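You operate a simulated robot arm through the tools that you are given. There is no shell and no other tool. Be economical: measure what you need, move in short steps, check, and stop when the job is done.

The job below is to be done with a simulated robot arm. You get a single attempt, and the scene is never put back.

JOB
Draw the reel's lead out and plug it into the purple socket.
Fine: socket strip off while plugging, on again after; set the hold slider to FREE for drawing, back to HOLD after.
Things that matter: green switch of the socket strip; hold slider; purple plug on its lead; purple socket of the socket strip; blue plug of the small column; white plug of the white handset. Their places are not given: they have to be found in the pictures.

Only the result counts: the job must be done as asked and must still hold three seconds after the hand-in. Knocking over, shifting, dropping, spilling or breaking anything else fails it.

ROBOT AND FRAMES
A 6-joint arm with a two-finger parallel gripper, fixed in place. Base frame: the origin is at the foot of the arm, x ahead of it, y to its left, z up. Readings come in cm, rad, newtons and seconds.
With the tool pointing down near the work surface it reaches from about 26 to 68 cm from the base axis. Its first joint turns from -1.152 to 1.152 rad. Payload 2.9 kg.
Tool frame: the origin (TCP) lies between the finger pads and is the grasp point; the fingertips stand 3 cm ahead of it; z points along the fingers, y is the line along which they close. Largest opening 11 cm; finger width 2, thickness 1; the body of the gripper, 4.8 by 11.2 cm, starts 5.5 cm behind the TCP.
Orientation is told as [roll, pitch, yaw] about the base's x, y, z axes, in that order, counted from this pose: with the fingers straight down and closing along the base's y, the tool's x points along the base's -x, its y along +y and its z along -z.

CONTROLS
- The arm moves only by the tool arm_command. Its argument "increments" is one flat list of numbers, 7 for each row, row after row: the finger opening in cm, from 0 to 11, then the shift along the base's x, y, z in units of 25 mm (1.0 is 25 mm), then the turn, a rotation vector about the base's x, y, z in units of 5 degrees (1.0 is 5 degrees). In form: [hand, tx, ty, tz, rx, ry, rz, hand, tx, ty, tz, rx, ry, rz, ...]. A call has 1 to 10 rows; each row shifts and turns the commanded pose from where the row before left it. A call with a number of a shift or a turn outside -1 to 1 is refused whole. Rows are played at 5 a second. More than 5 cm and 0.15 rad between two rows, or a gripper value outside its range, and nothing of the call is played. Where a pose cannot be reached the arm comes as near as it can. A force on the tool above 40 N (or 10 N above the force at the start of the call, whichever is more), or a blocked arm, ends the call early, and 0.2 s more pass. The fingers move at their own pace (about 10.8 cm/s each) and stop on an object; they squeeze with about 23 N. The grip force told is the motor's: it shows also when the fingers shut on nothing. Time passes only in rows, and 0.2 s behind the last, so rows that do not move let the fingers close. It gives the time, the measured TCP pose, the force on the tool (base axes), the opening and the grip force at its end, in the units of the frame above (readings bear some noise), and new pictures: "show" is both (left out), scene, wrist or none.
- Cameras (640 x 400 px; columns grow to the right, rows downward): "scene" is fixed at [9.81, 44.6, 139.64]; the picture's right is [-0.58, -0.82, 0.00], its down [-0.44, 0.31, -0.84] and it looks along [0.69, -0.49, -0.54] (base axes); focal length 313 px, centre (320, 200). "wrist" rides on the gripper at [-3.6, 0, -5.7] in the tool frame; the picture's right is [0.00, -1.00, 0.00], its down [0.97, 0.00, -0.24] and it looks along [0.24, 0.00, 0.97] (tool axes); focal length 218 px, centre (320, 200).
- point_at(camera, pixels): for up to 12 pixels [column, row] of the newest picture of that camera ("zoom" is the newest enlarged one), the place [x, y, z] in the base frame of the surface seen there, good to about 0.2 cm, but the place of the scene camera against the robot may be out by one fixed shift of up to 1.2 cm in any direction. It takes no simulated time.
- inspect(camera, box): a new picture of the part [left, top, right, bottom] of that camera's present view, enlarged. It takes no simulated time.
- sign_off(): hands the job in; it is judged then, once.

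Work in short steps. Measure before you move; look again where a grasp or a placing could have gone wrong, and mend it. You have 80 turns and 120 pictures in all, those below and enlarged ones among them. Open the gripper and draw the arm clear of the work before you hand the job in, unless the task says otherwise; then end with one line.

The tools are called after "Emit:" by a JSON object that holds its "method" and its "body". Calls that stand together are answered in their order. arm_command: Moves the arm, as the interface text tells. Its arguments: {"type":"object","properties":{"increments":{"type":"array"},"show":{"type":"string","enum":["both","scene","wrist","none"]}},"required":["increments"]} The other tools are called the same way: point_at (camera, pixels) gives the place of the surface under pixels of a picture; inspect (camera, box) takes an enlarged picture of a part of a camera's view; sign_off () hands the job in.

At the start:

```text
clock: 0.0
tool_pos: [28.97, 22.3, 124.26]
tcp_rot: [-0.001, 0.001, -0.001]
contact_force: [0.5, 0.0, -0.3]
grip_width: 11.0
gripper_force: 0.0
```

scene: 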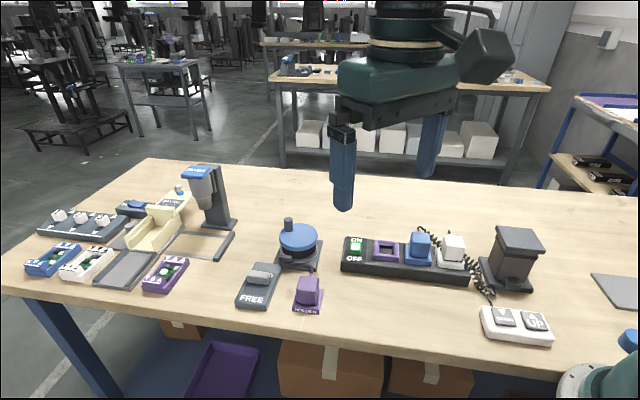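
wrist: 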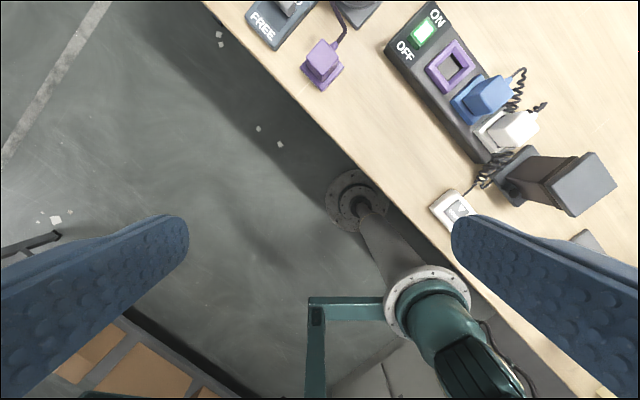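

The scene shows the socket strip at about (410,260), the purple plug at (308,293), the hold slider at (262,285) and the reel at (298,243). I enlarge these areas to see them better.

Emit:
{"method": "inspect", "body": {"camera": "scene", "box": [220, 200, 380, 320]}}

Emit:
{"method": "inspect", "body": {"camera": "scene", "box": [330, 210, 560, 350]}}

Emit:
{"method": "inspect", "body": {"camera": "wrist", "box": [240, 0, 560, 200]}}

Emit:
{"method": "point_at", "body": {"camera": "scene", "pixels": [[308, 282], [308, 306], [262, 272], [252, 300], [298, 235], [355, 246], [388, 249], [420, 240], [453, 243], [345, 268], [468, 280], [289, 222]]}}

Emit:
{"method": "point_at", "body": {"camera": "wrist", "pixels": [[425, 33], [455, 65], [322, 55], [320, 80], [290, 3], [265, 22], [490, 92], [515, 128], [340, 20], [436, 55], [470, 45]]}}

```text
3.33 times, centred on (300, 260) of scene
```

zoom: 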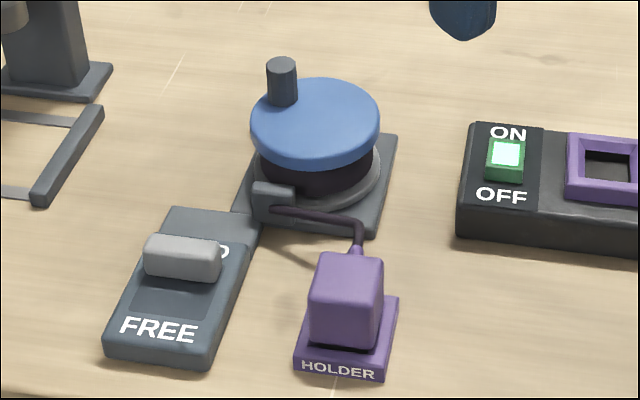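

```text
2.78 times, centred on (445, 280) of scene
```

zoom: 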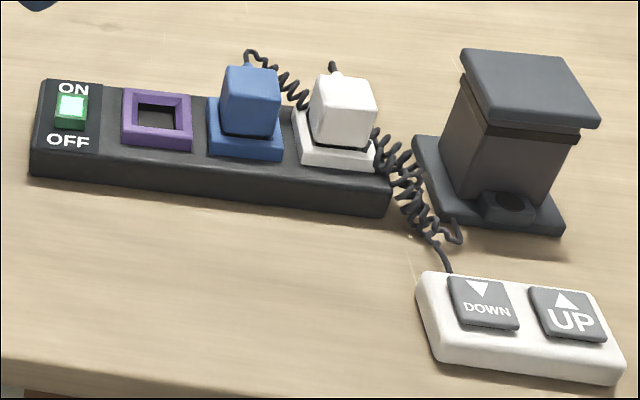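

```text
2.00 times, centred on (400, 100) of wrist
```

zoom: 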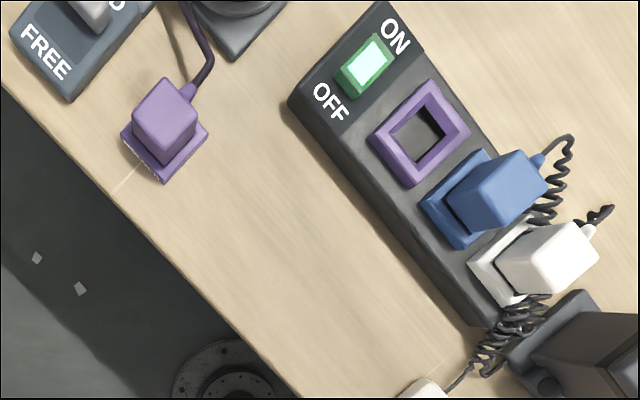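

```text
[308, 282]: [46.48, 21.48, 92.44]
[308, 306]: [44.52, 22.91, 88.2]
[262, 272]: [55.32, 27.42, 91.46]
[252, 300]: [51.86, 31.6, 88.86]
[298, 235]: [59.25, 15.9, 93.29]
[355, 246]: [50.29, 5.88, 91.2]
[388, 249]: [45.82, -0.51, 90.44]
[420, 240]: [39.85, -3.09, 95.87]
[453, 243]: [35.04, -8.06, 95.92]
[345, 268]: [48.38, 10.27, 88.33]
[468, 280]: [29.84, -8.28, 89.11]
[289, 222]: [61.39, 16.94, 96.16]
```

```text
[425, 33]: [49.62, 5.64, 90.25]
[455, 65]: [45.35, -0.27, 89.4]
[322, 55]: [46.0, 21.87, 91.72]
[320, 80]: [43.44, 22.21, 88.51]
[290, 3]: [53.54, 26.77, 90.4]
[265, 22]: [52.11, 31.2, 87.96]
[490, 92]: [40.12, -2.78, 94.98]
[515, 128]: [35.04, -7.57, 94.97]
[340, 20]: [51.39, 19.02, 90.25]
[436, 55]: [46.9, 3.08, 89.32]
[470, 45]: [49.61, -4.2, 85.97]
```

The slider sits towards HOLD and the strip is lit ON. I move above the reel and strip area for a top view.

Emit:
{"method": "arm_command", "body": {"increments": [11, 0.9, -0.4, -0.5, 0, 0, 0, 11, 0.9, -0.4, -0.5, 0, 0, 0, 11, 0.9, -0.4, -0.5, 0, 0, 0, 11, 0.9, -0.4, -0.5, 0, 0, 0, 11, 0.9, -0.4, -0.5, 0, 0, 0, 11, 0.9, -0.4, -0.5, 0, 0, 0, 11, 0.9, -0.4, -0.5, 0, 0, 0, 11, 0.9, -0.4, -0.5, 0, 0, 0, 11, 0.8, 0, -0.5, 0, 0, 0], "show": "wrist"}}

```text
clock: 2.0
tool_pos: [48.92, 14.1, 113.09]
tcp_rot: [-0.001, -0.001, 0.0]
contact_force: [-0.2, -0.3, -0.2]
grip_width: 11.02
gripper_force: 0.1
```

wrist: 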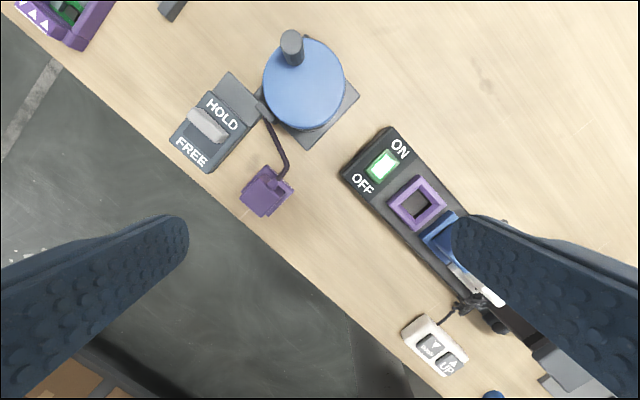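

The slider, plug, reel and switch are all visible. I enlarge them and measure.

Emit:
{"method": "inspect", "body": {"camera": "wrist", "box": [160, 60, 320, 230]}}

Emit:
{"method": "inspect", "body": {"camera": "wrist", "box": [330, 110, 470, 260]}}

Emit:
{"method": "point_at", "body": {"camera": "wrist", "pixels": [[208, 125], [196, 115], [224, 136], [200, 140], [171, 138], [208, 172], [382, 165], [374, 172], [390, 157], [417, 203], [394, 200], [444, 204]]}}

Emit:
{"method": "point_at", "body": {"camera": "wrist", "pixels": [[267, 182], [264, 192], [250, 186], [280, 190], [418, 177], [416, 227], [341, 173], [390, 127], [282, 180], [287, 160], [268, 120], [416, 206]]}}

```text
2.35 times, centred on (240, 145) of wrist
```

zoom: 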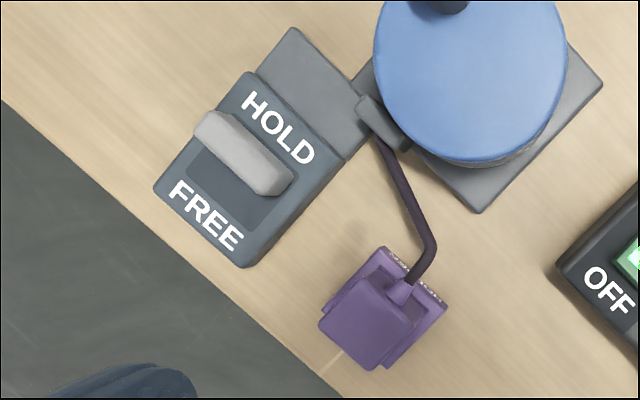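

```text
2.67 times, centred on (400, 185) of wrist
```

zoom: 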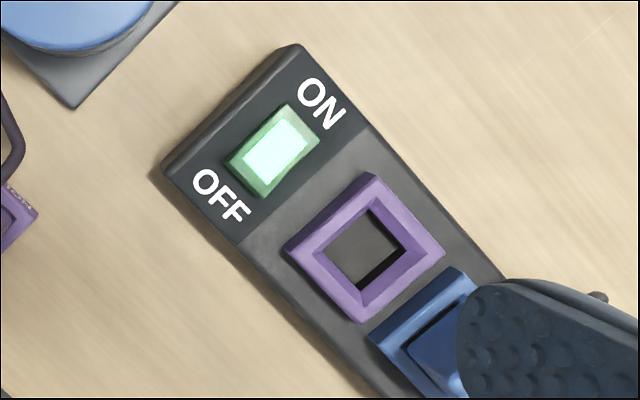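

```text
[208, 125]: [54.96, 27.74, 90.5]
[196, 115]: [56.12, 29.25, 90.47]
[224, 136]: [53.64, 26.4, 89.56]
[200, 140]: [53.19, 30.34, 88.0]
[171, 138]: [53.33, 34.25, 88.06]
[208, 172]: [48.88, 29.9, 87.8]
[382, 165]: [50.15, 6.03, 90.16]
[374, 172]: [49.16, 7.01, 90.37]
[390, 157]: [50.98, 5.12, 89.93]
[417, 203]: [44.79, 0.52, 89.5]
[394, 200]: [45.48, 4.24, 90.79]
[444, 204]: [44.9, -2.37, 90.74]
```

```text
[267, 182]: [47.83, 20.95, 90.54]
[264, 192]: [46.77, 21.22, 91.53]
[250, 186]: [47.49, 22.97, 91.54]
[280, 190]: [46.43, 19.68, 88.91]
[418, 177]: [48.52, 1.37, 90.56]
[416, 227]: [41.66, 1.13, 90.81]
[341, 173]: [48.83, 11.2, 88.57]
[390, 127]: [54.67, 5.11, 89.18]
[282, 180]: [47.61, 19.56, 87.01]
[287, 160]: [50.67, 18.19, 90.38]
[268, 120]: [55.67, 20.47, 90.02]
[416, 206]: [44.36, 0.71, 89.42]
```

The rocker's OFF end stands higher (90.4 against 89.9) at about (49.0, 7.2), and the strip's long axis runs at about 44.5°. I close the fingers, yaw by about -45.5° and go above the OFF end.

Emit:
{"method": "arm_command", "body": {"increments": [0, 0, -0.276, -0.6, 0, 0, -0.91, 0, 0, -0.276, -0.6, 0, 0, -0.91, 0, 0, -0.276, -0.6, 0, 0, -0.91, 0, 0, -0.276, -0.6, 0, 0, -0.91, 0, 0, -0.276, -0.6, 0, 0, -0.91, 0, 0, -0.276, -0.6, 0, 0, -0.91, 0, 0, -0.276, -0.6, 0, 0, -0.91, 0, 0, -0.276, -0.6, 0, 0, -0.91, 0, 0, -0.276, -0.6, 0, 0, -0.91, 0, 0, -0.276, -0.6, 0, 0, -0.91]}}

```text
clock: 4.2
tool_pos: [48.78, 7.34, 97.96]
tcp_rot: [0.0, -0.002, -0.796]
contact_force: [0.6, 0.0, 0.0]
grip_width: 0.0
gripper_force: 22.7
```

scene: 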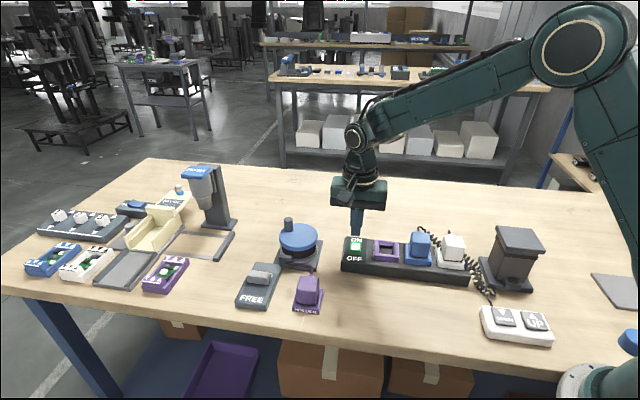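
wrist: 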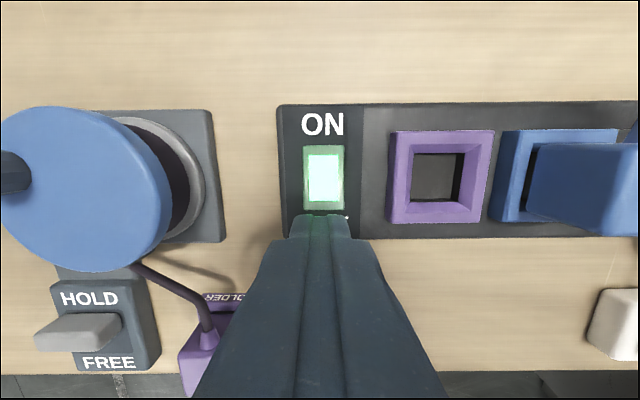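

The yaw matches the strip (its edges lie level in the picture). I measure the rocker at (324,175) and the socket at (440,177) from close by.

Emit:
{"method": "point_at", "body": {"camera": "wrist", "pixels": [[323, 150], [323, 180], [323, 207], [396, 178], [486, 178], [440, 137], [440, 215], [413, 180], [460, 180], [438, 155], [280, 110], [600, 105]]}}

Emit:
{"method": "inspect", "body": {"camera": "wrist", "box": [270, 90, 430, 240]}}

```text
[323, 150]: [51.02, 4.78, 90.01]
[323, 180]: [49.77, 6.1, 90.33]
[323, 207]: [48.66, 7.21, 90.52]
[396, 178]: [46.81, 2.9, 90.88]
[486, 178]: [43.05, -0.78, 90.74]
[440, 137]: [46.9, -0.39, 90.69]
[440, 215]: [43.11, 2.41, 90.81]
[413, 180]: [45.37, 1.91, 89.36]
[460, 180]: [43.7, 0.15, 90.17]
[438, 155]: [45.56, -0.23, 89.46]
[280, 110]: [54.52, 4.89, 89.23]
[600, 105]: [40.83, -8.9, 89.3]
```

```text
2.67 times, centred on (350, 165) of wrist
```

zoom: 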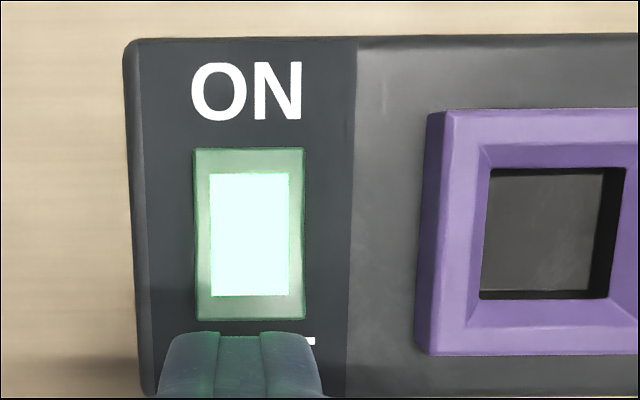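

The fingertips sit over the rocker's OFF end (48.7, 7.2, 90.5). I press down slowly.

Emit:
{"method": "arm_command", "body": {"increments": [0, 0, 0, -0.8, 0, 0, 0, 0, 0, 0, -0.7, 0, 0, 0, 0, 0, 0, -0.2, 0, 0, 0, 0, 0, 0, -0.2, 0, 0, 0, 0, 0, 0, -0.2, 0, 0, 0], "show": "wrist"}}

```text
clock: 5.5
tool_pos: [48.91, 7.44, 93.3]
tcp_rot: [0.003, -0.001, -0.792]
contact_force: [-3.4, 1.1, 6.1]
grip_width: 0.01
gripper_force: 23.0
stopped in row 5: the force on the tool passed its limit (the readings are from after the stop); the commanded pose is now the measured one
```

wrist: 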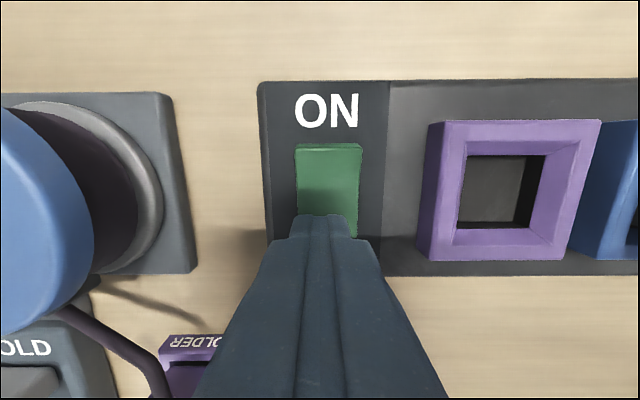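

The lamp went out, so the strip is off. I rise and move over towards the slider's HOLD side.

Emit:
{"method": "arm_command", "body": {"increments": [0, 0, 0, 1, 0, 0, 0, 0, 0, 0, 1, 0, 0, 0, 0, 0.2, 0.4, 1, 0, 0, 0, 0, 0.4, 1, 1, 0, 0, 0, 0, 0.4, 1, 0, 0, 0, 0, 0, 0.4, 1, 0, 0, 0, 0, 0, 0.4, 1, 0, 0, 0, 0, 0, 0.4, 1, 0, 0, 0, 0, 0, 0.4, 1, 0, 0, 0, 0, 0, 0.4, 0.9, 0, 0, 0, 0], "show": "both"}}

```text
clock: 7.7
tool_pos: [56.31, 25.65, 103.3]
tcp_rot: [0.004, -0.002, -0.791]
contact_force: [0.4, -0.2, -0.2]
grip_width: 0.0
gripper_force: 23.7
```

scene: 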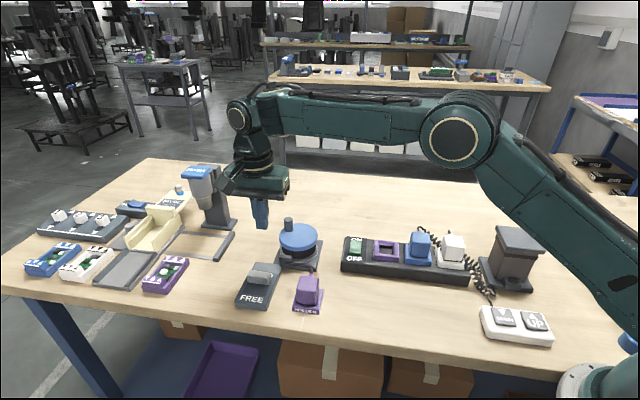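
wrist: 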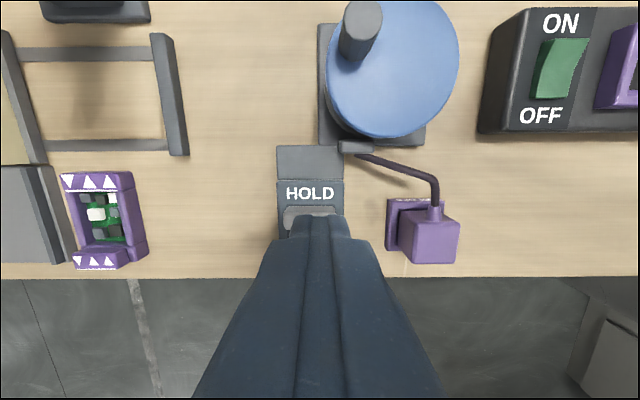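

The knob shows at about (310,213) between HOLD and the fingers. I measure its near edges and the plug.

Emit:
{"method": "point_at", "body": {"camera": "wrist", "pixels": [[310, 208], [310, 194], [288, 213], [330, 208], [285, 182], [340, 182], [430, 225], [425, 240], [403, 235], [457, 240], [377, 15], [310, 165]]}}

Emit:
{"method": "inspect", "body": {"camera": "wrist", "box": [260, 130, 480, 280]}}

```text
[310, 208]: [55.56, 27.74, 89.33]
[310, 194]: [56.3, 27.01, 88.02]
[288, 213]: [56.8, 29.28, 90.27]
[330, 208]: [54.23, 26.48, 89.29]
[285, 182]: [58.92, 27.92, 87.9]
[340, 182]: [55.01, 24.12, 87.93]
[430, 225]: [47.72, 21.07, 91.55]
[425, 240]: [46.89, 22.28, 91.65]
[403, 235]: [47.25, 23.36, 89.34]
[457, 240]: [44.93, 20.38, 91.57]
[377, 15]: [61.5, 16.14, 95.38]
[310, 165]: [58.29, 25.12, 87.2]
```

```text
2.67 times, centred on (370, 205) of wrist
```

zoom: 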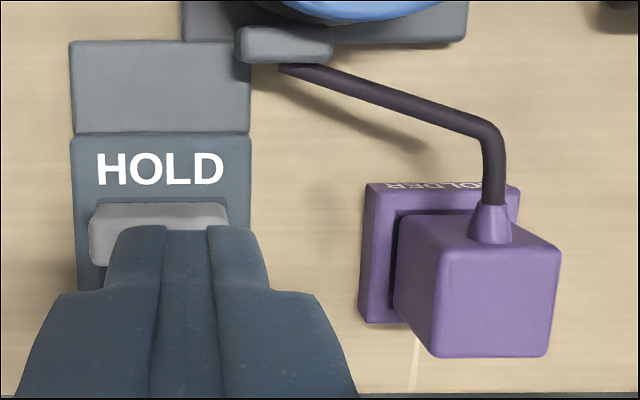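

The knob's HOLD-side face is at about (55.5, 27.7) and the plate top is at 87.9. I go to (56.55, 26.45) behind it and lower the tips to about 88.5.

Emit:
{"method": "arm_command", "body": {"increments": [0, 0.1, 0.32, -0.5, 0, 0, 0, 0, 0, 0, -1, 0, 0, 0, 0, 0, 0, -1, 0, 0, 0, 0, 0, 0, -1, 0, 0, 0, 0, 0, 0, -0.8, 0, 0, 0, 0, 0, 0, -0.4, 0, 0, 0], "show": "wrist"}}

```text
clock: 9.1
tool_pos: [56.74, 26.41, 91.4]
tcp_rot: [0.005, -0.002, -0.792]
contact_force: [0.1, -0.6, -0.5]
grip_width: 0.0
gripper_force: 22.7
```

wrist: 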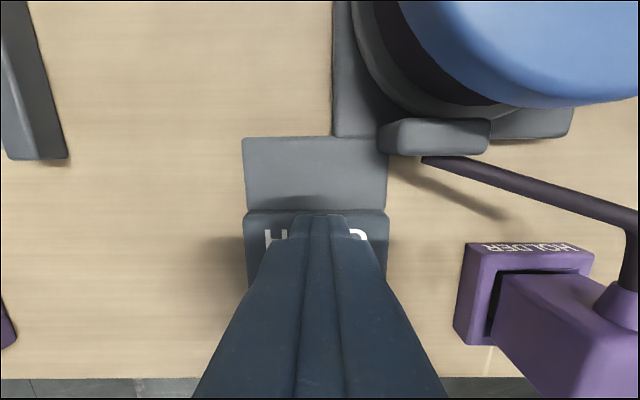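

The tips stand free behind the knob. I push towards FREE along (-0.7, 0.71).

Emit:
{"method": "arm_command", "body": {"increments": [0, -0.14, 0.142, 0, 0, 0, 0, 0, -0.14, 0.142, 0, 0, 0, 0, 0, -0.14, 0.142, 0, 0, 0, 0, 0, -0.14, 0.142, 0, 0, 0, 0], "show": "scene"}}

Emit:
{"method": "inspect", "body": {"camera": "scene", "box": [220, 230, 340, 320]}}

```text
clock: 10.1
tool_pos: [55.11, 27.92, 91.34]
tcp_rot: [0.001, -0.003, -0.793]
contact_force: [0.1, -1.1, -0.3]
grip_width: 0.02
gripper_force: 23.3
```

scene: 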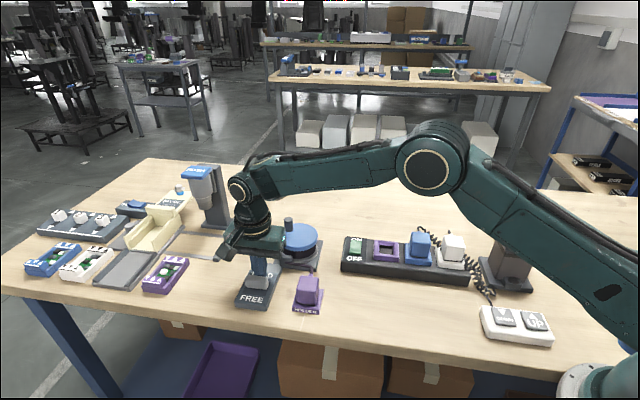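

```text
4.44 times, centred on (280, 275) of scene
```

zoom: 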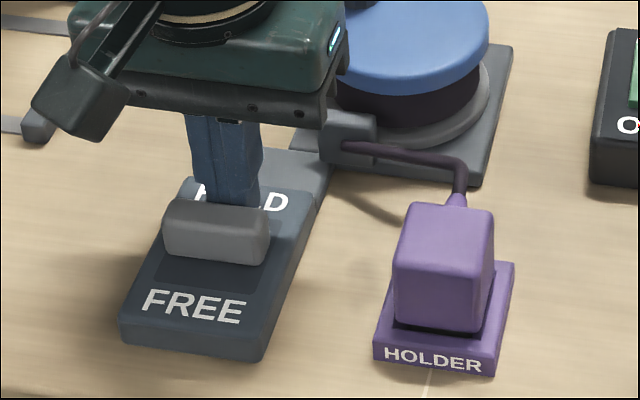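

The fingers are against the knob, with some slot left before FREE. I keep pushing.

Emit:
{"method": "arm_command", "body": {"increments": [0, -0.14, 0.142, 0, 0, 0, 0, 0, -0.14, 0.142, 0, 0, 0, 0, 0, -0.1, 0.1, 0, 0, 0, 0], "show": "none"}}

Emit:
{"method": "inspect", "body": {"camera": "scene", "box": [220, 230, 340, 320]}}

```text
clock: 10.9
tool_pos: [54.22, 28.8, 91.4]
tcp_rot: [0.002, -0.003, -0.794]
contact_force: [1.4, -1.7, -0.4]
grip_width: 0.0
gripper_force: 23.0
```

```text
4.44 times, centred on (280, 275) of scene
```

zoom: 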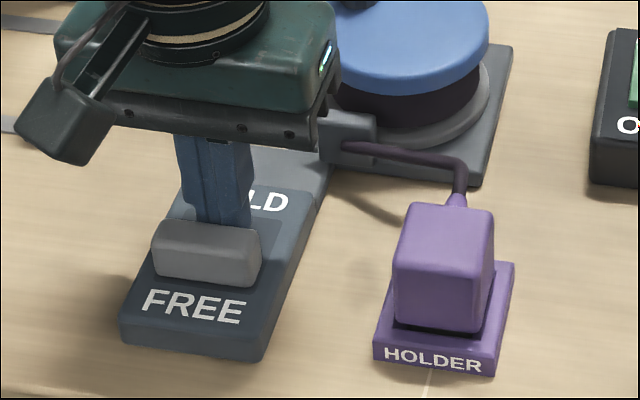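

The knob is near the FREE end, and the force is still small. A bit more, to feel the stop.

Emit:
{"method": "arm_command", "body": {"increments": [0, -0.08, 0.08, 0, 0, 0, 0, 0, -0.08, 0.08, 0, 0, 0, 0], "show": "none"}}

Emit:
{"method": "inspect", "body": {"camera": "scene", "box": [220, 230, 340, 320]}}

```text
clock: 11.5
tool_pos: [54.21, 28.81, 91.39]
tcp_rot: [0.005, -0.005, -0.804]
contact_force: [29.7, -22.9, -9.0]
grip_width: 0.01
gripper_force: 23.2
```

```text
4.44 times, centred on (280, 275) of scene
```

zoom: 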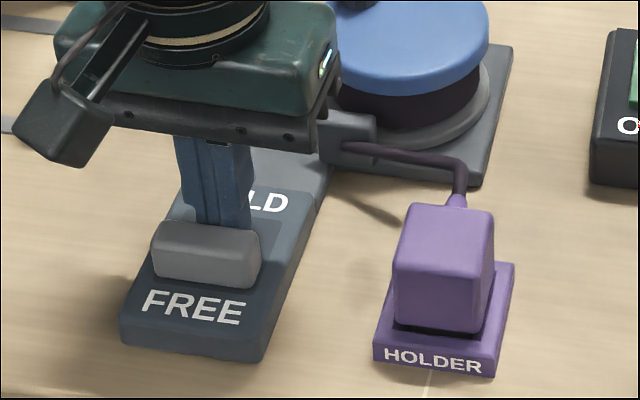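

The stop is reached (about 37 N), so the slider is at FREE. I back off, rise, and move over the plug at about (46.5, 21.2) with the fingers open.

Emit:
{"method": "arm_command", "body": {"increments": [0, 0.12, -0.12, 0, 0, 0, 0, 0, 0.12, -0.12, 0.2, 0, 0, 0, 0, 0, 0, 1, 0, 0, 0, 0, 0, 0, 1, 0, 0, 0, 0, 0, 0, 1, 0, 0, 0, 5, -0.8, -0.7, 1, 0, 0, 0, 5, -0.9, -0.7, 0.3, 0, 0, 0, 6.5, -0.9, -0.7, 0, 0, 0, 0, 6.5, -0.7, -0.7, 0, 0, 0, 0], "show": "both"}}

```text
clock: 13.5
tool_pos: [46.42, 21.31, 102.73]
tcp_rot: [0.003, -0.002, -0.794]
contact_force: [0.3, 0.1, -0.2]
grip_width: 6.5
gripper_force: 0.1
```

scene: 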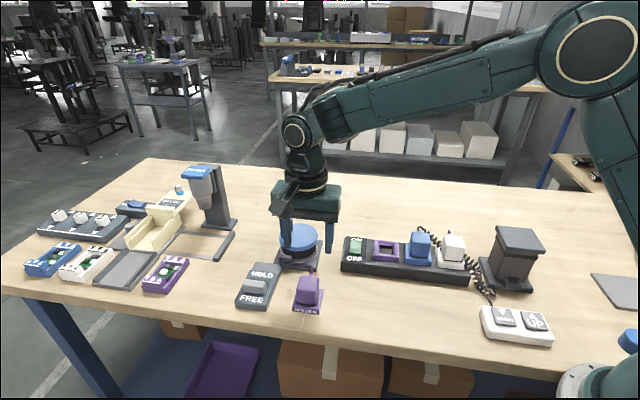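
wrist: 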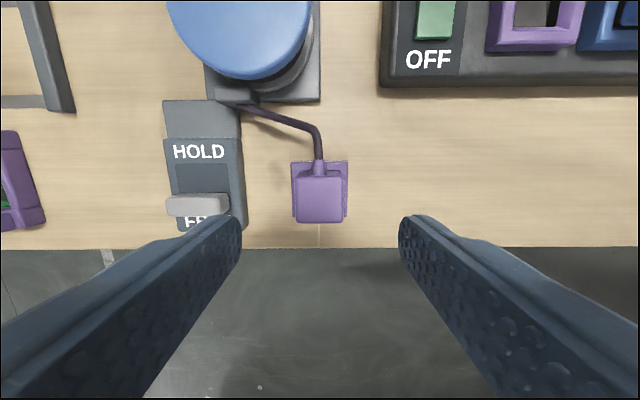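

The slider is now at FREE and the plug shows squarely at (319,198). I measure the plug top's corners, the holder and the knob.

Emit:
{"method": "point_at", "body": {"camera": "wrist", "pixels": [[300, 180], [339, 180], [299, 220], [340, 220], [319, 200], [294, 168], [345, 168], [319, 165], [198, 200], [172, 203], [225, 203], [198, 180]]}}

Emit:
{"method": "inspect", "body": {"camera": "wrist", "box": [270, 140, 370, 240]}}

```text
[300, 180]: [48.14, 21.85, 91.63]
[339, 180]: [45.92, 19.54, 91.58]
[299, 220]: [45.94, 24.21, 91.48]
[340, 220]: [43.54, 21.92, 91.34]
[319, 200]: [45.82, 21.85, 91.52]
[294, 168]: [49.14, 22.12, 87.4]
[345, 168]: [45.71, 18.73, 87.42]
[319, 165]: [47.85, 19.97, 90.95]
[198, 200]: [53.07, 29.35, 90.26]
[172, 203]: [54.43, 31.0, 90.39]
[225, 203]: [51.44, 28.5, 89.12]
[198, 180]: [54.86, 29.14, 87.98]
```

```text
4.00 times, centred on (320, 190) of wrist
```

zoom: 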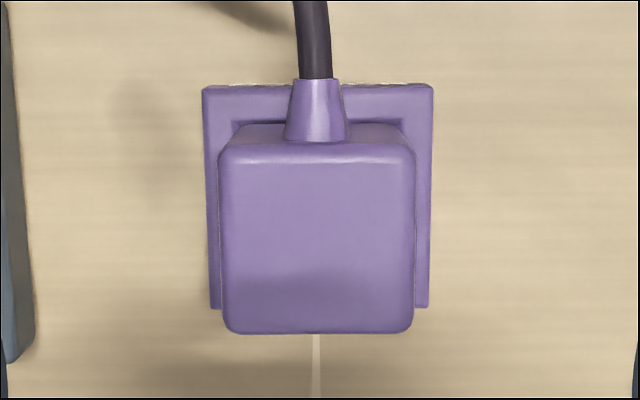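

The plug top's centre is (45.9, 21.9, 91.5), about 3.3 cm wide, with the holder rim at 87.4. I descend to TCP z of about 90.9 over it.

Emit:
{"method": "arm_command", "body": {"increments": [5.8, -0.21, 0.23, -0.7, 0, 0, 0, 5.8, 0, 0, -1, 0, 0, 0, 5.8, 0, 0, -1, 0, 0, 0, 5.8, 0, 0, -1, 0, 0, 0, 5.8, 0, 0, -0.7, 0, 0, 0, 5.8, 0, 0, -0.32, 0, 0, 0], "show": "both"}}

```text
clock: 14.9
tool_pos: [45.83, 22.36, 90.93]
tcp_rot: [0.002, -0.001, -0.795]
contact_force: [0.3, 0.3, -0.5]
grip_width: 5.82
gripper_force: 0.0
```

scene: 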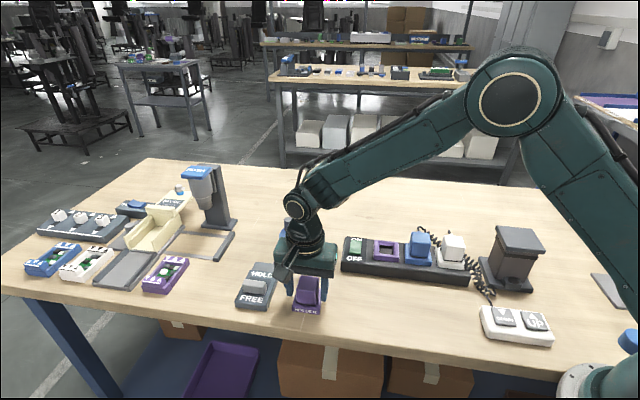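
wrist: 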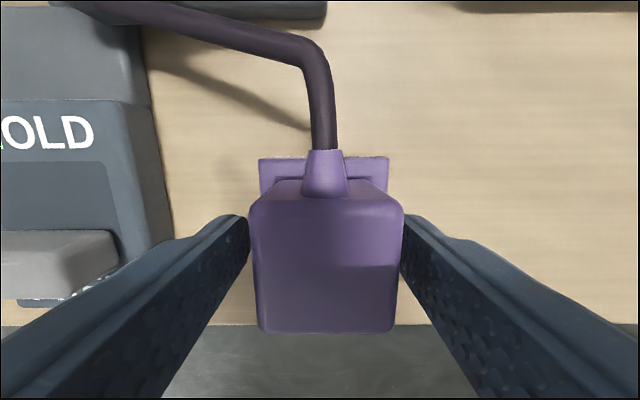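

The plug straddles well, but sits about 0.3 cm to one side. I correct by (0.05, -0.45) and close the fingers.

Emit:
{"method": "arm_command", "body": {"increments": [5.8, 0.02, -0.17, 0, 0, 0, 0, 5.8, 0, 0, 0, 0, 0, 0, 2, 0, 0, 0, 0, 0, 0, 2, 0, 0, 0, 0, 0, 0, 2, 0, 0, 0, 0, 0, 0], "show": "wrist"}}

Emit:
{"method": "point_at", "body": {"camera": "wrist", "pixels": [[263, 210], [385, 210], [320, 195], [320, 325], [270, 325], [380, 325]]}}

```text
clock: 16.1
tool_pos: [45.86, 21.88, 90.72]
tcp_rot: [0.003, -0.002, -0.794]
contact_force: [2.1, 0.1, -0.2]
grip_width: 3.96
gripper_force: 22.8
```

wrist: 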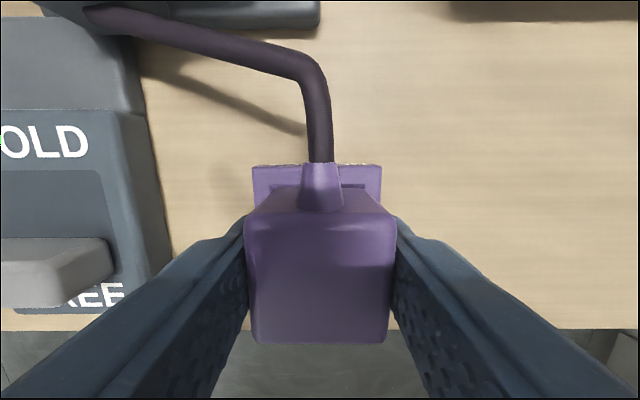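

```text
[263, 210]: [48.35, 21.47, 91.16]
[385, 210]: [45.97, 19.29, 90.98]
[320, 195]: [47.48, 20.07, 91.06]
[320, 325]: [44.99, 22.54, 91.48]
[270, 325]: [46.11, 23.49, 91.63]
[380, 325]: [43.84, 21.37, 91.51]
```

The plug is gripped (3.96 cm, 23 N). I lift it straight up slowly.

Emit:
{"method": "arm_command", "body": {"increments": [2, 0, 0, 0.3, 0, 0, 0, 2, 0, 0, 0.3, 0, 0, 0, 2, 0, 0, 0.4, 0, 0, 0, 2, 0, 0, 0.5, 0, 0, 0, 2, 0, 0, 0.5, 0, 0, 0], "show": "both"}}

```text
clock: 17.3
tool_pos: [45.74, 21.77, 96.01]
tcp_rot: [0.002, -0.003, -0.794]
contact_force: [0.0, 0.1, -0.7]
grip_width: 3.96
gripper_force: 22.5
```

scene: 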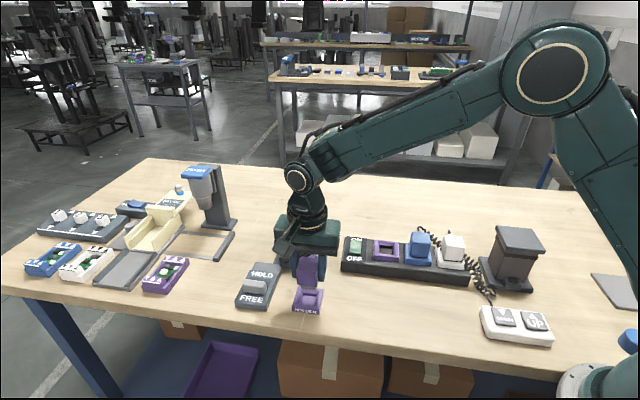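
wrist: 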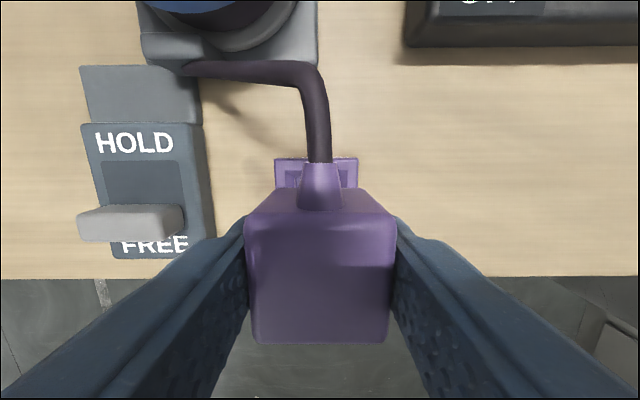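

The plug is free of the holder. I raise it and draw the lead steadily towards the socket.

Emit:
{"method": "arm_command", "body": {"increments": [2, 0, -0.4, 0.5, 0, 0, 0, 2, 0, -0.6, 0.5, 0, 0, 0, 2, 0, -0.6, 0.5, 0, 0, 0, 2, 0, -0.6, 0.5, 0, 0, 0, 2, 0, -0.6, 0, 0, 0, 0, 2, 0, -0.6, 0, 0, 0, 0, 2, 0, -0.6, 0, 0, 0, 0, 2, 0, -0.6, 0, 0, 0, 0, 2, 0, -0.6, 0, 0, 0, 0], "show": "both"}}

```text
clock: 19.3
tool_pos: [45.85, 8.71, 100.89]
tcp_rot: [0.002, -0.004, -0.794]
contact_force: [-0.3, -0.2, -1.6]
grip_width: 3.96
gripper_force: 23.3
```

scene: 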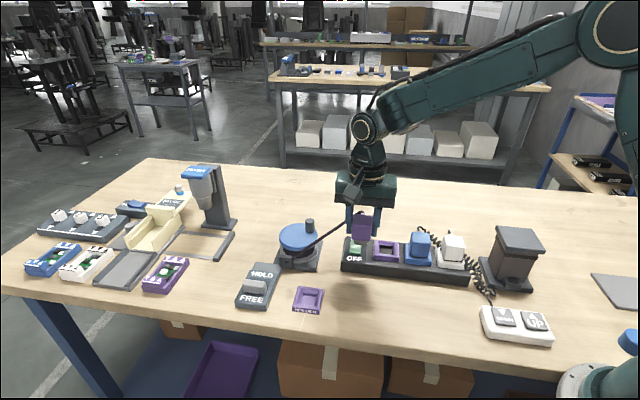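
wrist: 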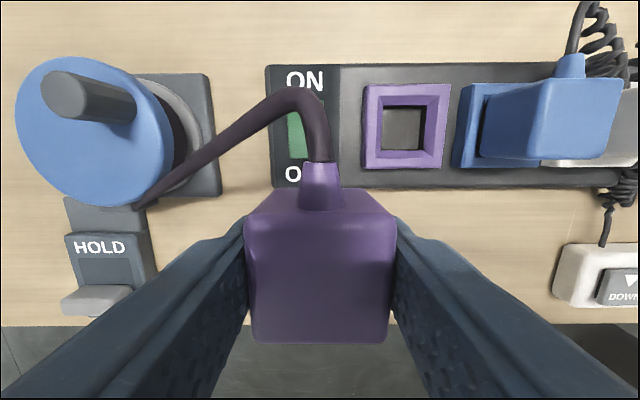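

The lead pays out freely and the reel turns. I measure the socket rim and plug top from here, and look at the plug's underside in the scene view.

Emit:
{"method": "point_at", "body": {"camera": "wrist", "pixels": [[367, 125], [448, 125], [405, 89], [405, 163], [372, 92], [445, 90], [440, 161], [370, 163], [260, 215], [380, 215], [262, 335], [380, 335]]}}

Emit:
{"method": "inspect", "body": {"camera": "scene", "box": [320, 180, 440, 280]}}

Emit:
{"method": "point_at", "body": {"camera": "scene", "pixels": [[296, 289], [306, 311], [322, 289], [308, 296], [375, 247], [400, 247], [387, 239], [386, 261]]}}

```text
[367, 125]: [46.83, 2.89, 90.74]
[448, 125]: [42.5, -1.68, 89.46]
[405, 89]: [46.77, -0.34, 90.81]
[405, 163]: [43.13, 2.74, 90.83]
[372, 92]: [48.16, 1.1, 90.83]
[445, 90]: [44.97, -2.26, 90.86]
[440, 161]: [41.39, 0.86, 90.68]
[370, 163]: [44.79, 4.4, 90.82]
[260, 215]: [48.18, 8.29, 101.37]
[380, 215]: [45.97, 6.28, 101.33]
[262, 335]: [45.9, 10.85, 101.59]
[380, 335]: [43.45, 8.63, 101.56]
```

```text
4.00 times, centred on (380, 230) of scene
```

zoom: 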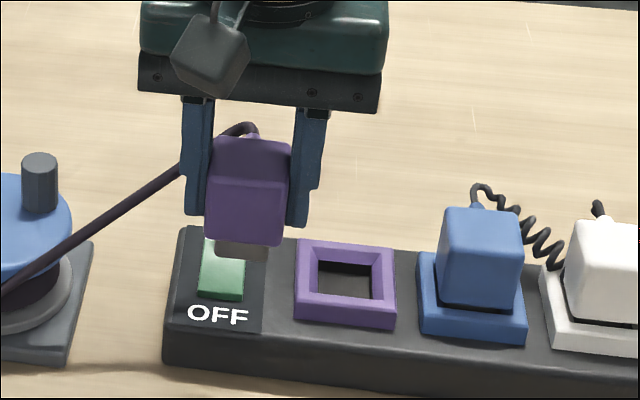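

```text
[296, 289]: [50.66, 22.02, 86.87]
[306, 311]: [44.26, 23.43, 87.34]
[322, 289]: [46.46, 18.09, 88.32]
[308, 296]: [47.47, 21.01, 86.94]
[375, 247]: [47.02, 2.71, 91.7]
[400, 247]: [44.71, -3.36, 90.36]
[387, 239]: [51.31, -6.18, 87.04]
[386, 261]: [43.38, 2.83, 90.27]
```

Socket centre is (44.85, 1.03) and the plug sits centred on the TCP. I go to (44.9, 1.08) and down to about 97.5, just above the rim.

Emit:
{"method": "arm_command", "body": {"increments": [2, -0.08, -0.61, 0, 0, 0, 0, 2, -0.08, -0.61, 0, 0, 0, 0, 2, -0.08, -0.61, 0, 0, 0, 0, 2, -0.08, -0.61, 0, 0, 0, 0, 2, -0.06, -0.61, 0, 0, 0, 0, 2, 0, 0, -0.4, 0, 0, 0, 2, 0, 0, -0.4, 0, 0, 0, 2, 0, 0, -0.4, 0, 0, 0, 2, 0, 0, 0, 0, 0, 0], "show": "both"}}

Emit:
{"method": "inspect", "body": {"camera": "scene", "box": [330, 190, 450, 290]}}

```text
clock: 21.3
tool_pos: [44.89, 1.04, 97.82]
tcp_rot: [0.003, -0.002, -0.793]
contact_force: [0.2, 1.1, 0.0]
grip_width: 3.98
gripper_force: 23.1
```

scene: 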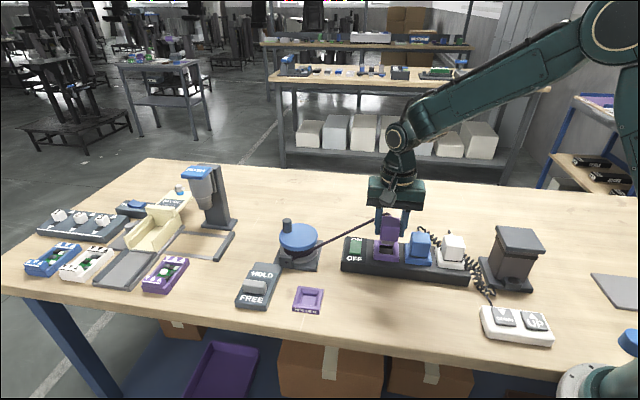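
wrist: 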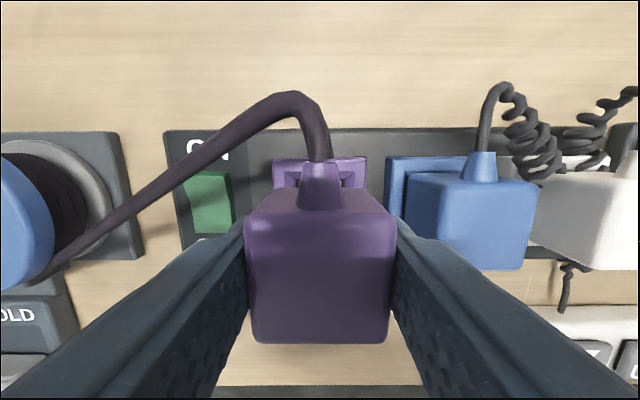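

```text
4.00 times, centred on (390, 240) of scene
```

zoom: 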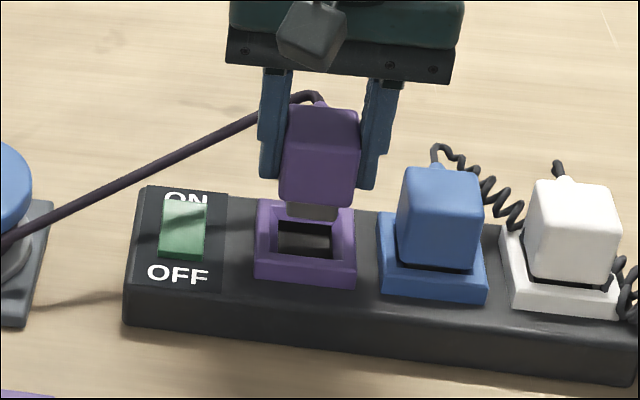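

The plug is lined up over the socket (rim mid column 320, plug 320), and the blue plug is clear. I lower slowly.

Emit:
{"method": "arm_command", "body": {"increments": [2, 0, 0, -0.25, 0, 0, 0, 2, 0, 0, -0.25, 0, 0, 0, 2, 0, 0, -0.2, 0, 0, 0, 2, 0, 0, -0.2, 0, 0, 0, 2, 0, 0, -0.2, 0, 0, 0, 2, 0, 0, -0.2, 0, 0, 0], "show": "wrist"}}

Emit:
{"method": "inspect", "body": {"camera": "scene", "box": [330, 190, 450, 290]}}

```text
clock: 22.7
tool_pos: [44.82, 1.18, 94.78]
tcp_rot: [0.003, -0.001, -0.794]
contact_force: [0.5, -0.9, 0.8]
grip_width: 3.97
gripper_force: 23.3
```

wrist: 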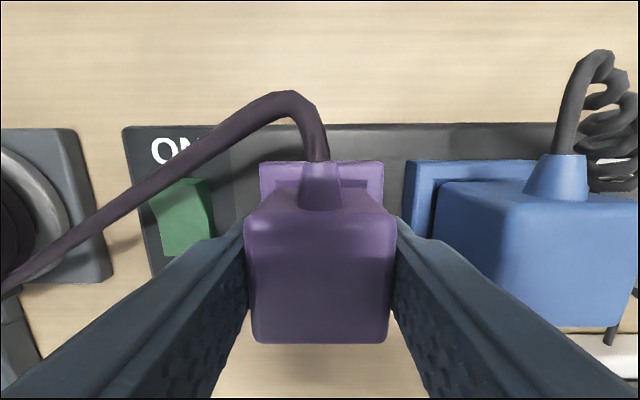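

```text
4.00 times, centred on (390, 240) of scene
```

zoom: 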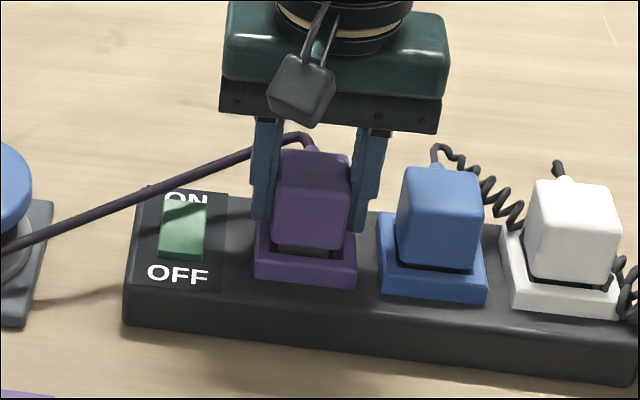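

The stem is entering freely. I push on until it bottoms.

Emit:
{"method": "arm_command", "body": {"increments": [2, 0, 0, -0.15, 0, 0, 0, 2, 0, 0, -0.15, 0, 0, 0, 2, 0, 0, -0.1, 0, 0, 0, 2, 0, 0, -0.1, 0, 0, 0], "show": "wrist"}}

Emit:
{"method": "inspect", "body": {"camera": "scene", "box": [330, 190, 450, 290]}}

```text
clock: 23.7
tool_pos: [44.93, 1.17, 93.74]
tcp_rot: [0.006, -0.006, -0.794]
contact_force: [-1.3, -0.1, 4.2]
grip_width: 3.95
gripper_force: 22.8
stopped in row 4: the force on the tool passed its limit (the readings are from after the stop); the commanded pose is now the measured one
```

wrist: 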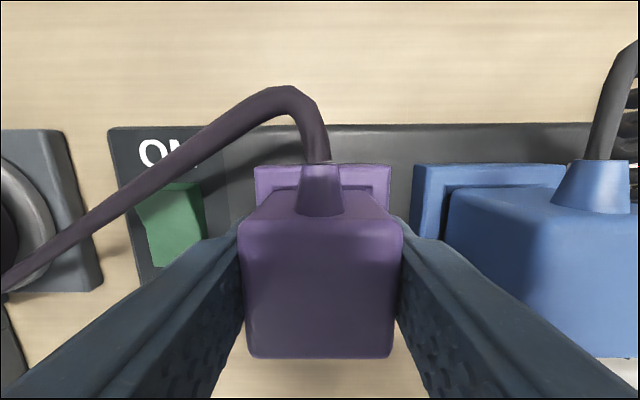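

```text
4.00 times, centred on (390, 240) of scene
```

zoom: 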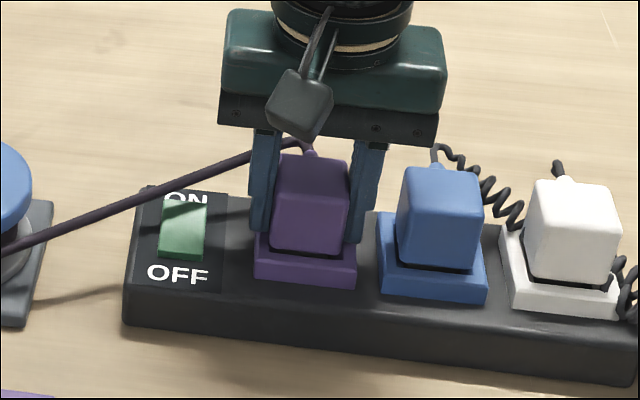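

The plug is bottomed and matches the blue one's height. I compare plug tops, then release and rise.

Emit:
{"method": "point_at", "body": {"camera": "zoom", "pixels": [[315, 172], [440, 185], [570, 198]]}}

Emit:
{"method": "point_at", "body": {"camera": "wrist", "pixels": [[320, 330], [560, 280], [530, 230], [320, 250]]}}

Emit:
{"method": "arm_command", "body": {"increments": [5, 0, 0, 0, 0, 0, 0, 5.2, 0, 0, 0, 0, 0, 0, 5.2, 0, 0, 0.4, 0, 0, 0, 5.2, 0, 0, 0.8, 0, 0, 0, 5.2, 0, 0, 1, 0, 0, 0, 5.2, 0, 0, 1, 0, 0, 0], "show": "both"}}

Emit:
{"method": "inspect", "body": {"camera": "scene", "box": [280, 200, 440, 300]}}

```text
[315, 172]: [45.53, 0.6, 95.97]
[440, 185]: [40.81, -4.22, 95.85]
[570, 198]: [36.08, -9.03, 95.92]
```

```text
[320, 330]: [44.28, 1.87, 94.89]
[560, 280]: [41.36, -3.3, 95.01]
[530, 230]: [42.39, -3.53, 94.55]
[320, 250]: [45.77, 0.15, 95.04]
```

```text
clock: 25.1
tool_pos: [44.95, 1.21, 101.85]
tcp_rot: [0.005, -0.007, -0.794]
contact_force: [-0.9, 0.5, -0.1]
grip_width: 5.2
gripper_force: 0.2
```

scene: 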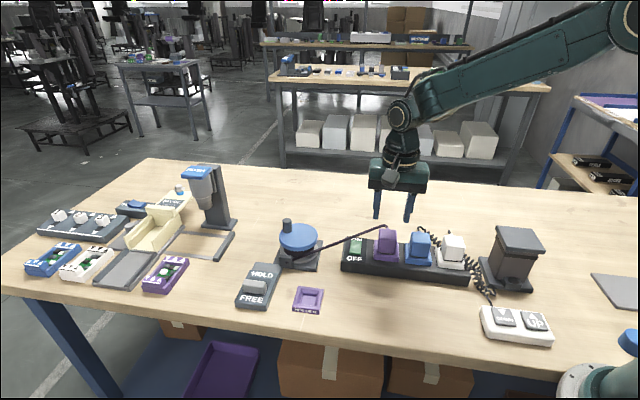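
wrist: 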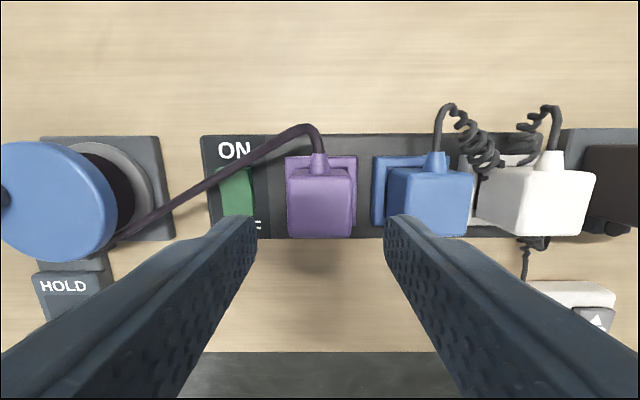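

```text
4.00 times, centred on (360, 250) of scene
```

zoom: 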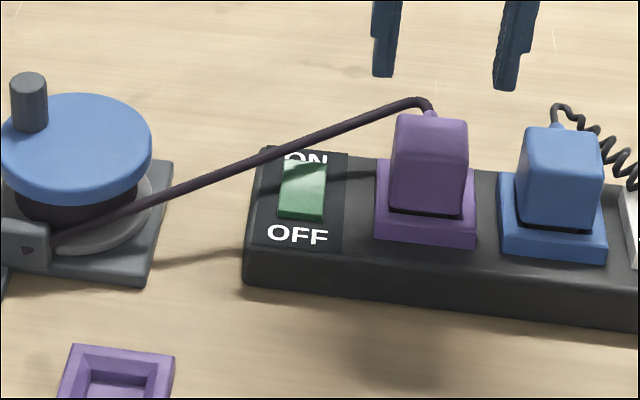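

All three plugs stand at the same height (95.9 in the scene frame), so it is seated. The lead crosses above the switch, so I measure its run there, and the knob.

Emit:
{"method": "point_at", "body": {"camera": "wrist", "pixels": [[283, 136], [265, 149], [248, 160], [235, 169], [220, 178], [200, 190], [170, 208], [235, 195], [228, 168], [243, 212], [302, 127]]}}

Emit:
{"method": "inspect", "body": {"camera": "wrist", "box": [180, 110, 360, 250]}}

```text
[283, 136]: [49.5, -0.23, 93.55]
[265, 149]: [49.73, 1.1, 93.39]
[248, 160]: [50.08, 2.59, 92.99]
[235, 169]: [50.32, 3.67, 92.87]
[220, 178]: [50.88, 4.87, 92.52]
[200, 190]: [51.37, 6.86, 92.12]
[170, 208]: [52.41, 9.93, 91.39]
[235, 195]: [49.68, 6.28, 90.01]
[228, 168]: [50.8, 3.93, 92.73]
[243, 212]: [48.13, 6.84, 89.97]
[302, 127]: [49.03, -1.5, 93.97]
```

```text
2.86 times, centred on (270, 180) of wrist
```

zoom: 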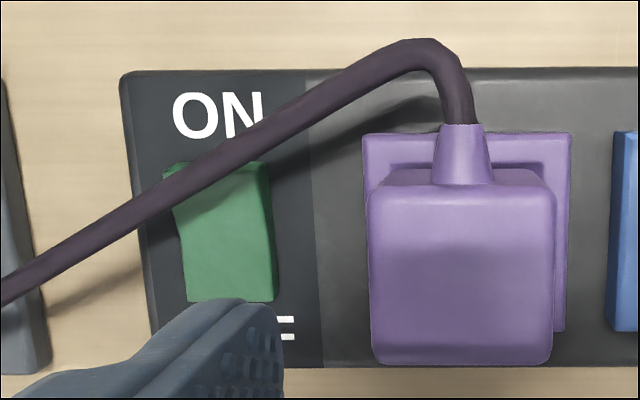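

The lead hangs right over the rocker's ON end at z of about 92.5, so that press needs care later. First the slider: I close the fingers and travel high to its FREE side at about (50.9, 32.1).

Emit:
{"method": "arm_command", "body": {"increments": [5, 0.1, 0.6, 0.4, 0, 0, 0, 0, 0.2, 0.95, 0, 0, 0, 0, 0, 0.2, 0.95, 0, 0, 0, 0, 0, 0.2, 0.95, 0, 0, 0, 0, 0, 0.2, 0.95, 0, 0, 0, 0, 0, 0.2, 0.95, 0, 0, 0, 0, 0, 0.2, 0.95, 0, 0, 0, 0, 0, 0.2, 0.95, 0, 0, 0, 0, 0, 0.2, 0.95, 0, 0, 0, 0, 0, 0.2, 0.95, 0, 0, 0, 0], "show": "none"}}

Emit:
{"method": "arm_command", "body": {"increments": [0, 0.2, 0.95, 0, 0, 0, 0, 0, 0.2, 0.95, 0, 0, 0, 0, 0, 0.1, 0.95, 0, 0, 0, 0, 0, 0, 0, 0, 0, 0, 0], "show": "both"}}

```text
clock: 27.3
tool_pos: [49.76, 24.2, 102.85]
tcp_rot: [0.007, -0.006, -0.793]
contact_force: [-0.3, -0.1, 0.0]
grip_width: 0.01
gripper_force: 22.8
```

```text
clock: 28.3
tool_pos: [51.04, 31.32, 102.68]
tcp_rot: [0.007, -0.006, -0.793]
contact_force: [0.8, -0.4, 0.2]
grip_width: 0.0
gripper_force: 23.1
```

scene: 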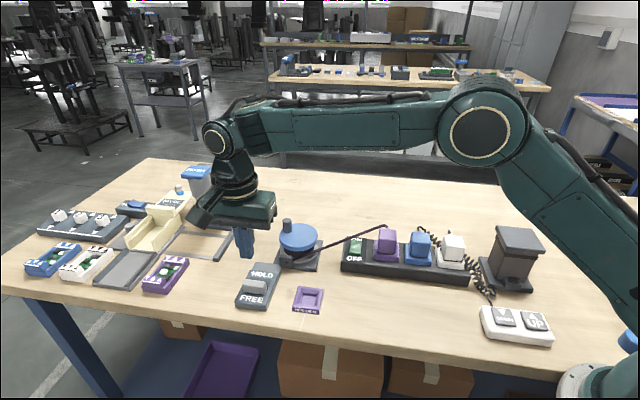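
wrist: 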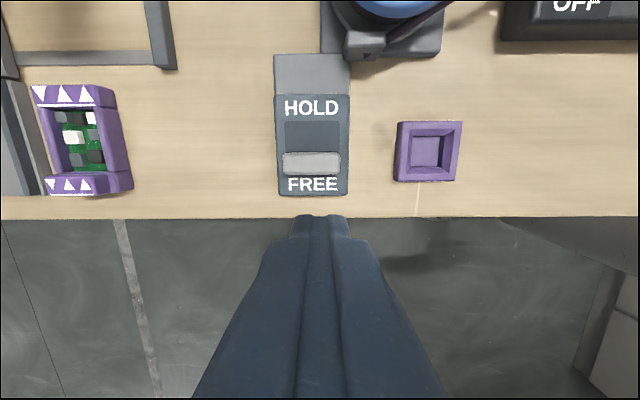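

The knob lies at (312,160), just above FREE. I measure its FREE-side face and the plate.

Emit:
{"method": "point_at", "body": {"camera": "wrist", "pixels": [[312, 156], [312, 163], [312, 171], [285, 157], [338, 157], [279, 193], [346, 193], [312, 190]]}}

Emit:
{"method": "inspect", "body": {"camera": "wrist", "box": [260, 80, 380, 220]}}

```text
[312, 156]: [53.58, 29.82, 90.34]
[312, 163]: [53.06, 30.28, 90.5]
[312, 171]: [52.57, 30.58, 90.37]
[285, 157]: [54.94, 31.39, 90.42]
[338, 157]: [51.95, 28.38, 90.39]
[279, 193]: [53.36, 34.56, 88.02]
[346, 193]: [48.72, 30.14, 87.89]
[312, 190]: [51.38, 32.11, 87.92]
```

```text
2.86 times, centred on (320, 150) of wrist
```

zoom: 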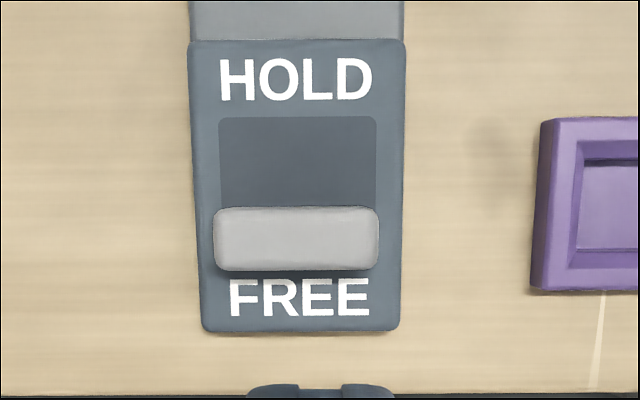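

Knob's FREE-side face is at about (52.4, 30.75). I go to (51.3, 31.9) and lower the tips to 88.5.

Emit:
{"method": "arm_command", "body": {"increments": [0, 0.1, 0.23, -0.5, 0, 0, 0, 0, 0, 0, -1, 0, 0, 0, 0, 0, 0, -1, 0, 0, 0, 0, 0, 0, -1, 0, 0, 0, 0, 0, 0, -0.7, 0, 0, 0, 0, 0, 0, -0.28, 0, 0, 0], "show": "wrist"}}

```text
clock: 29.7
tool_pos: [51.22, 31.7, 91.6]
tcp_rot: [0.006, -0.006, -0.793]
contact_force: [-0.4, -0.2, -0.3]
grip_width: 0.0
gripper_force: 23.1
```

wrist: 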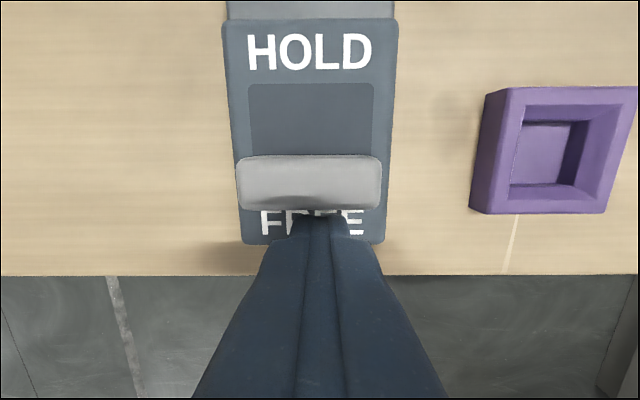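

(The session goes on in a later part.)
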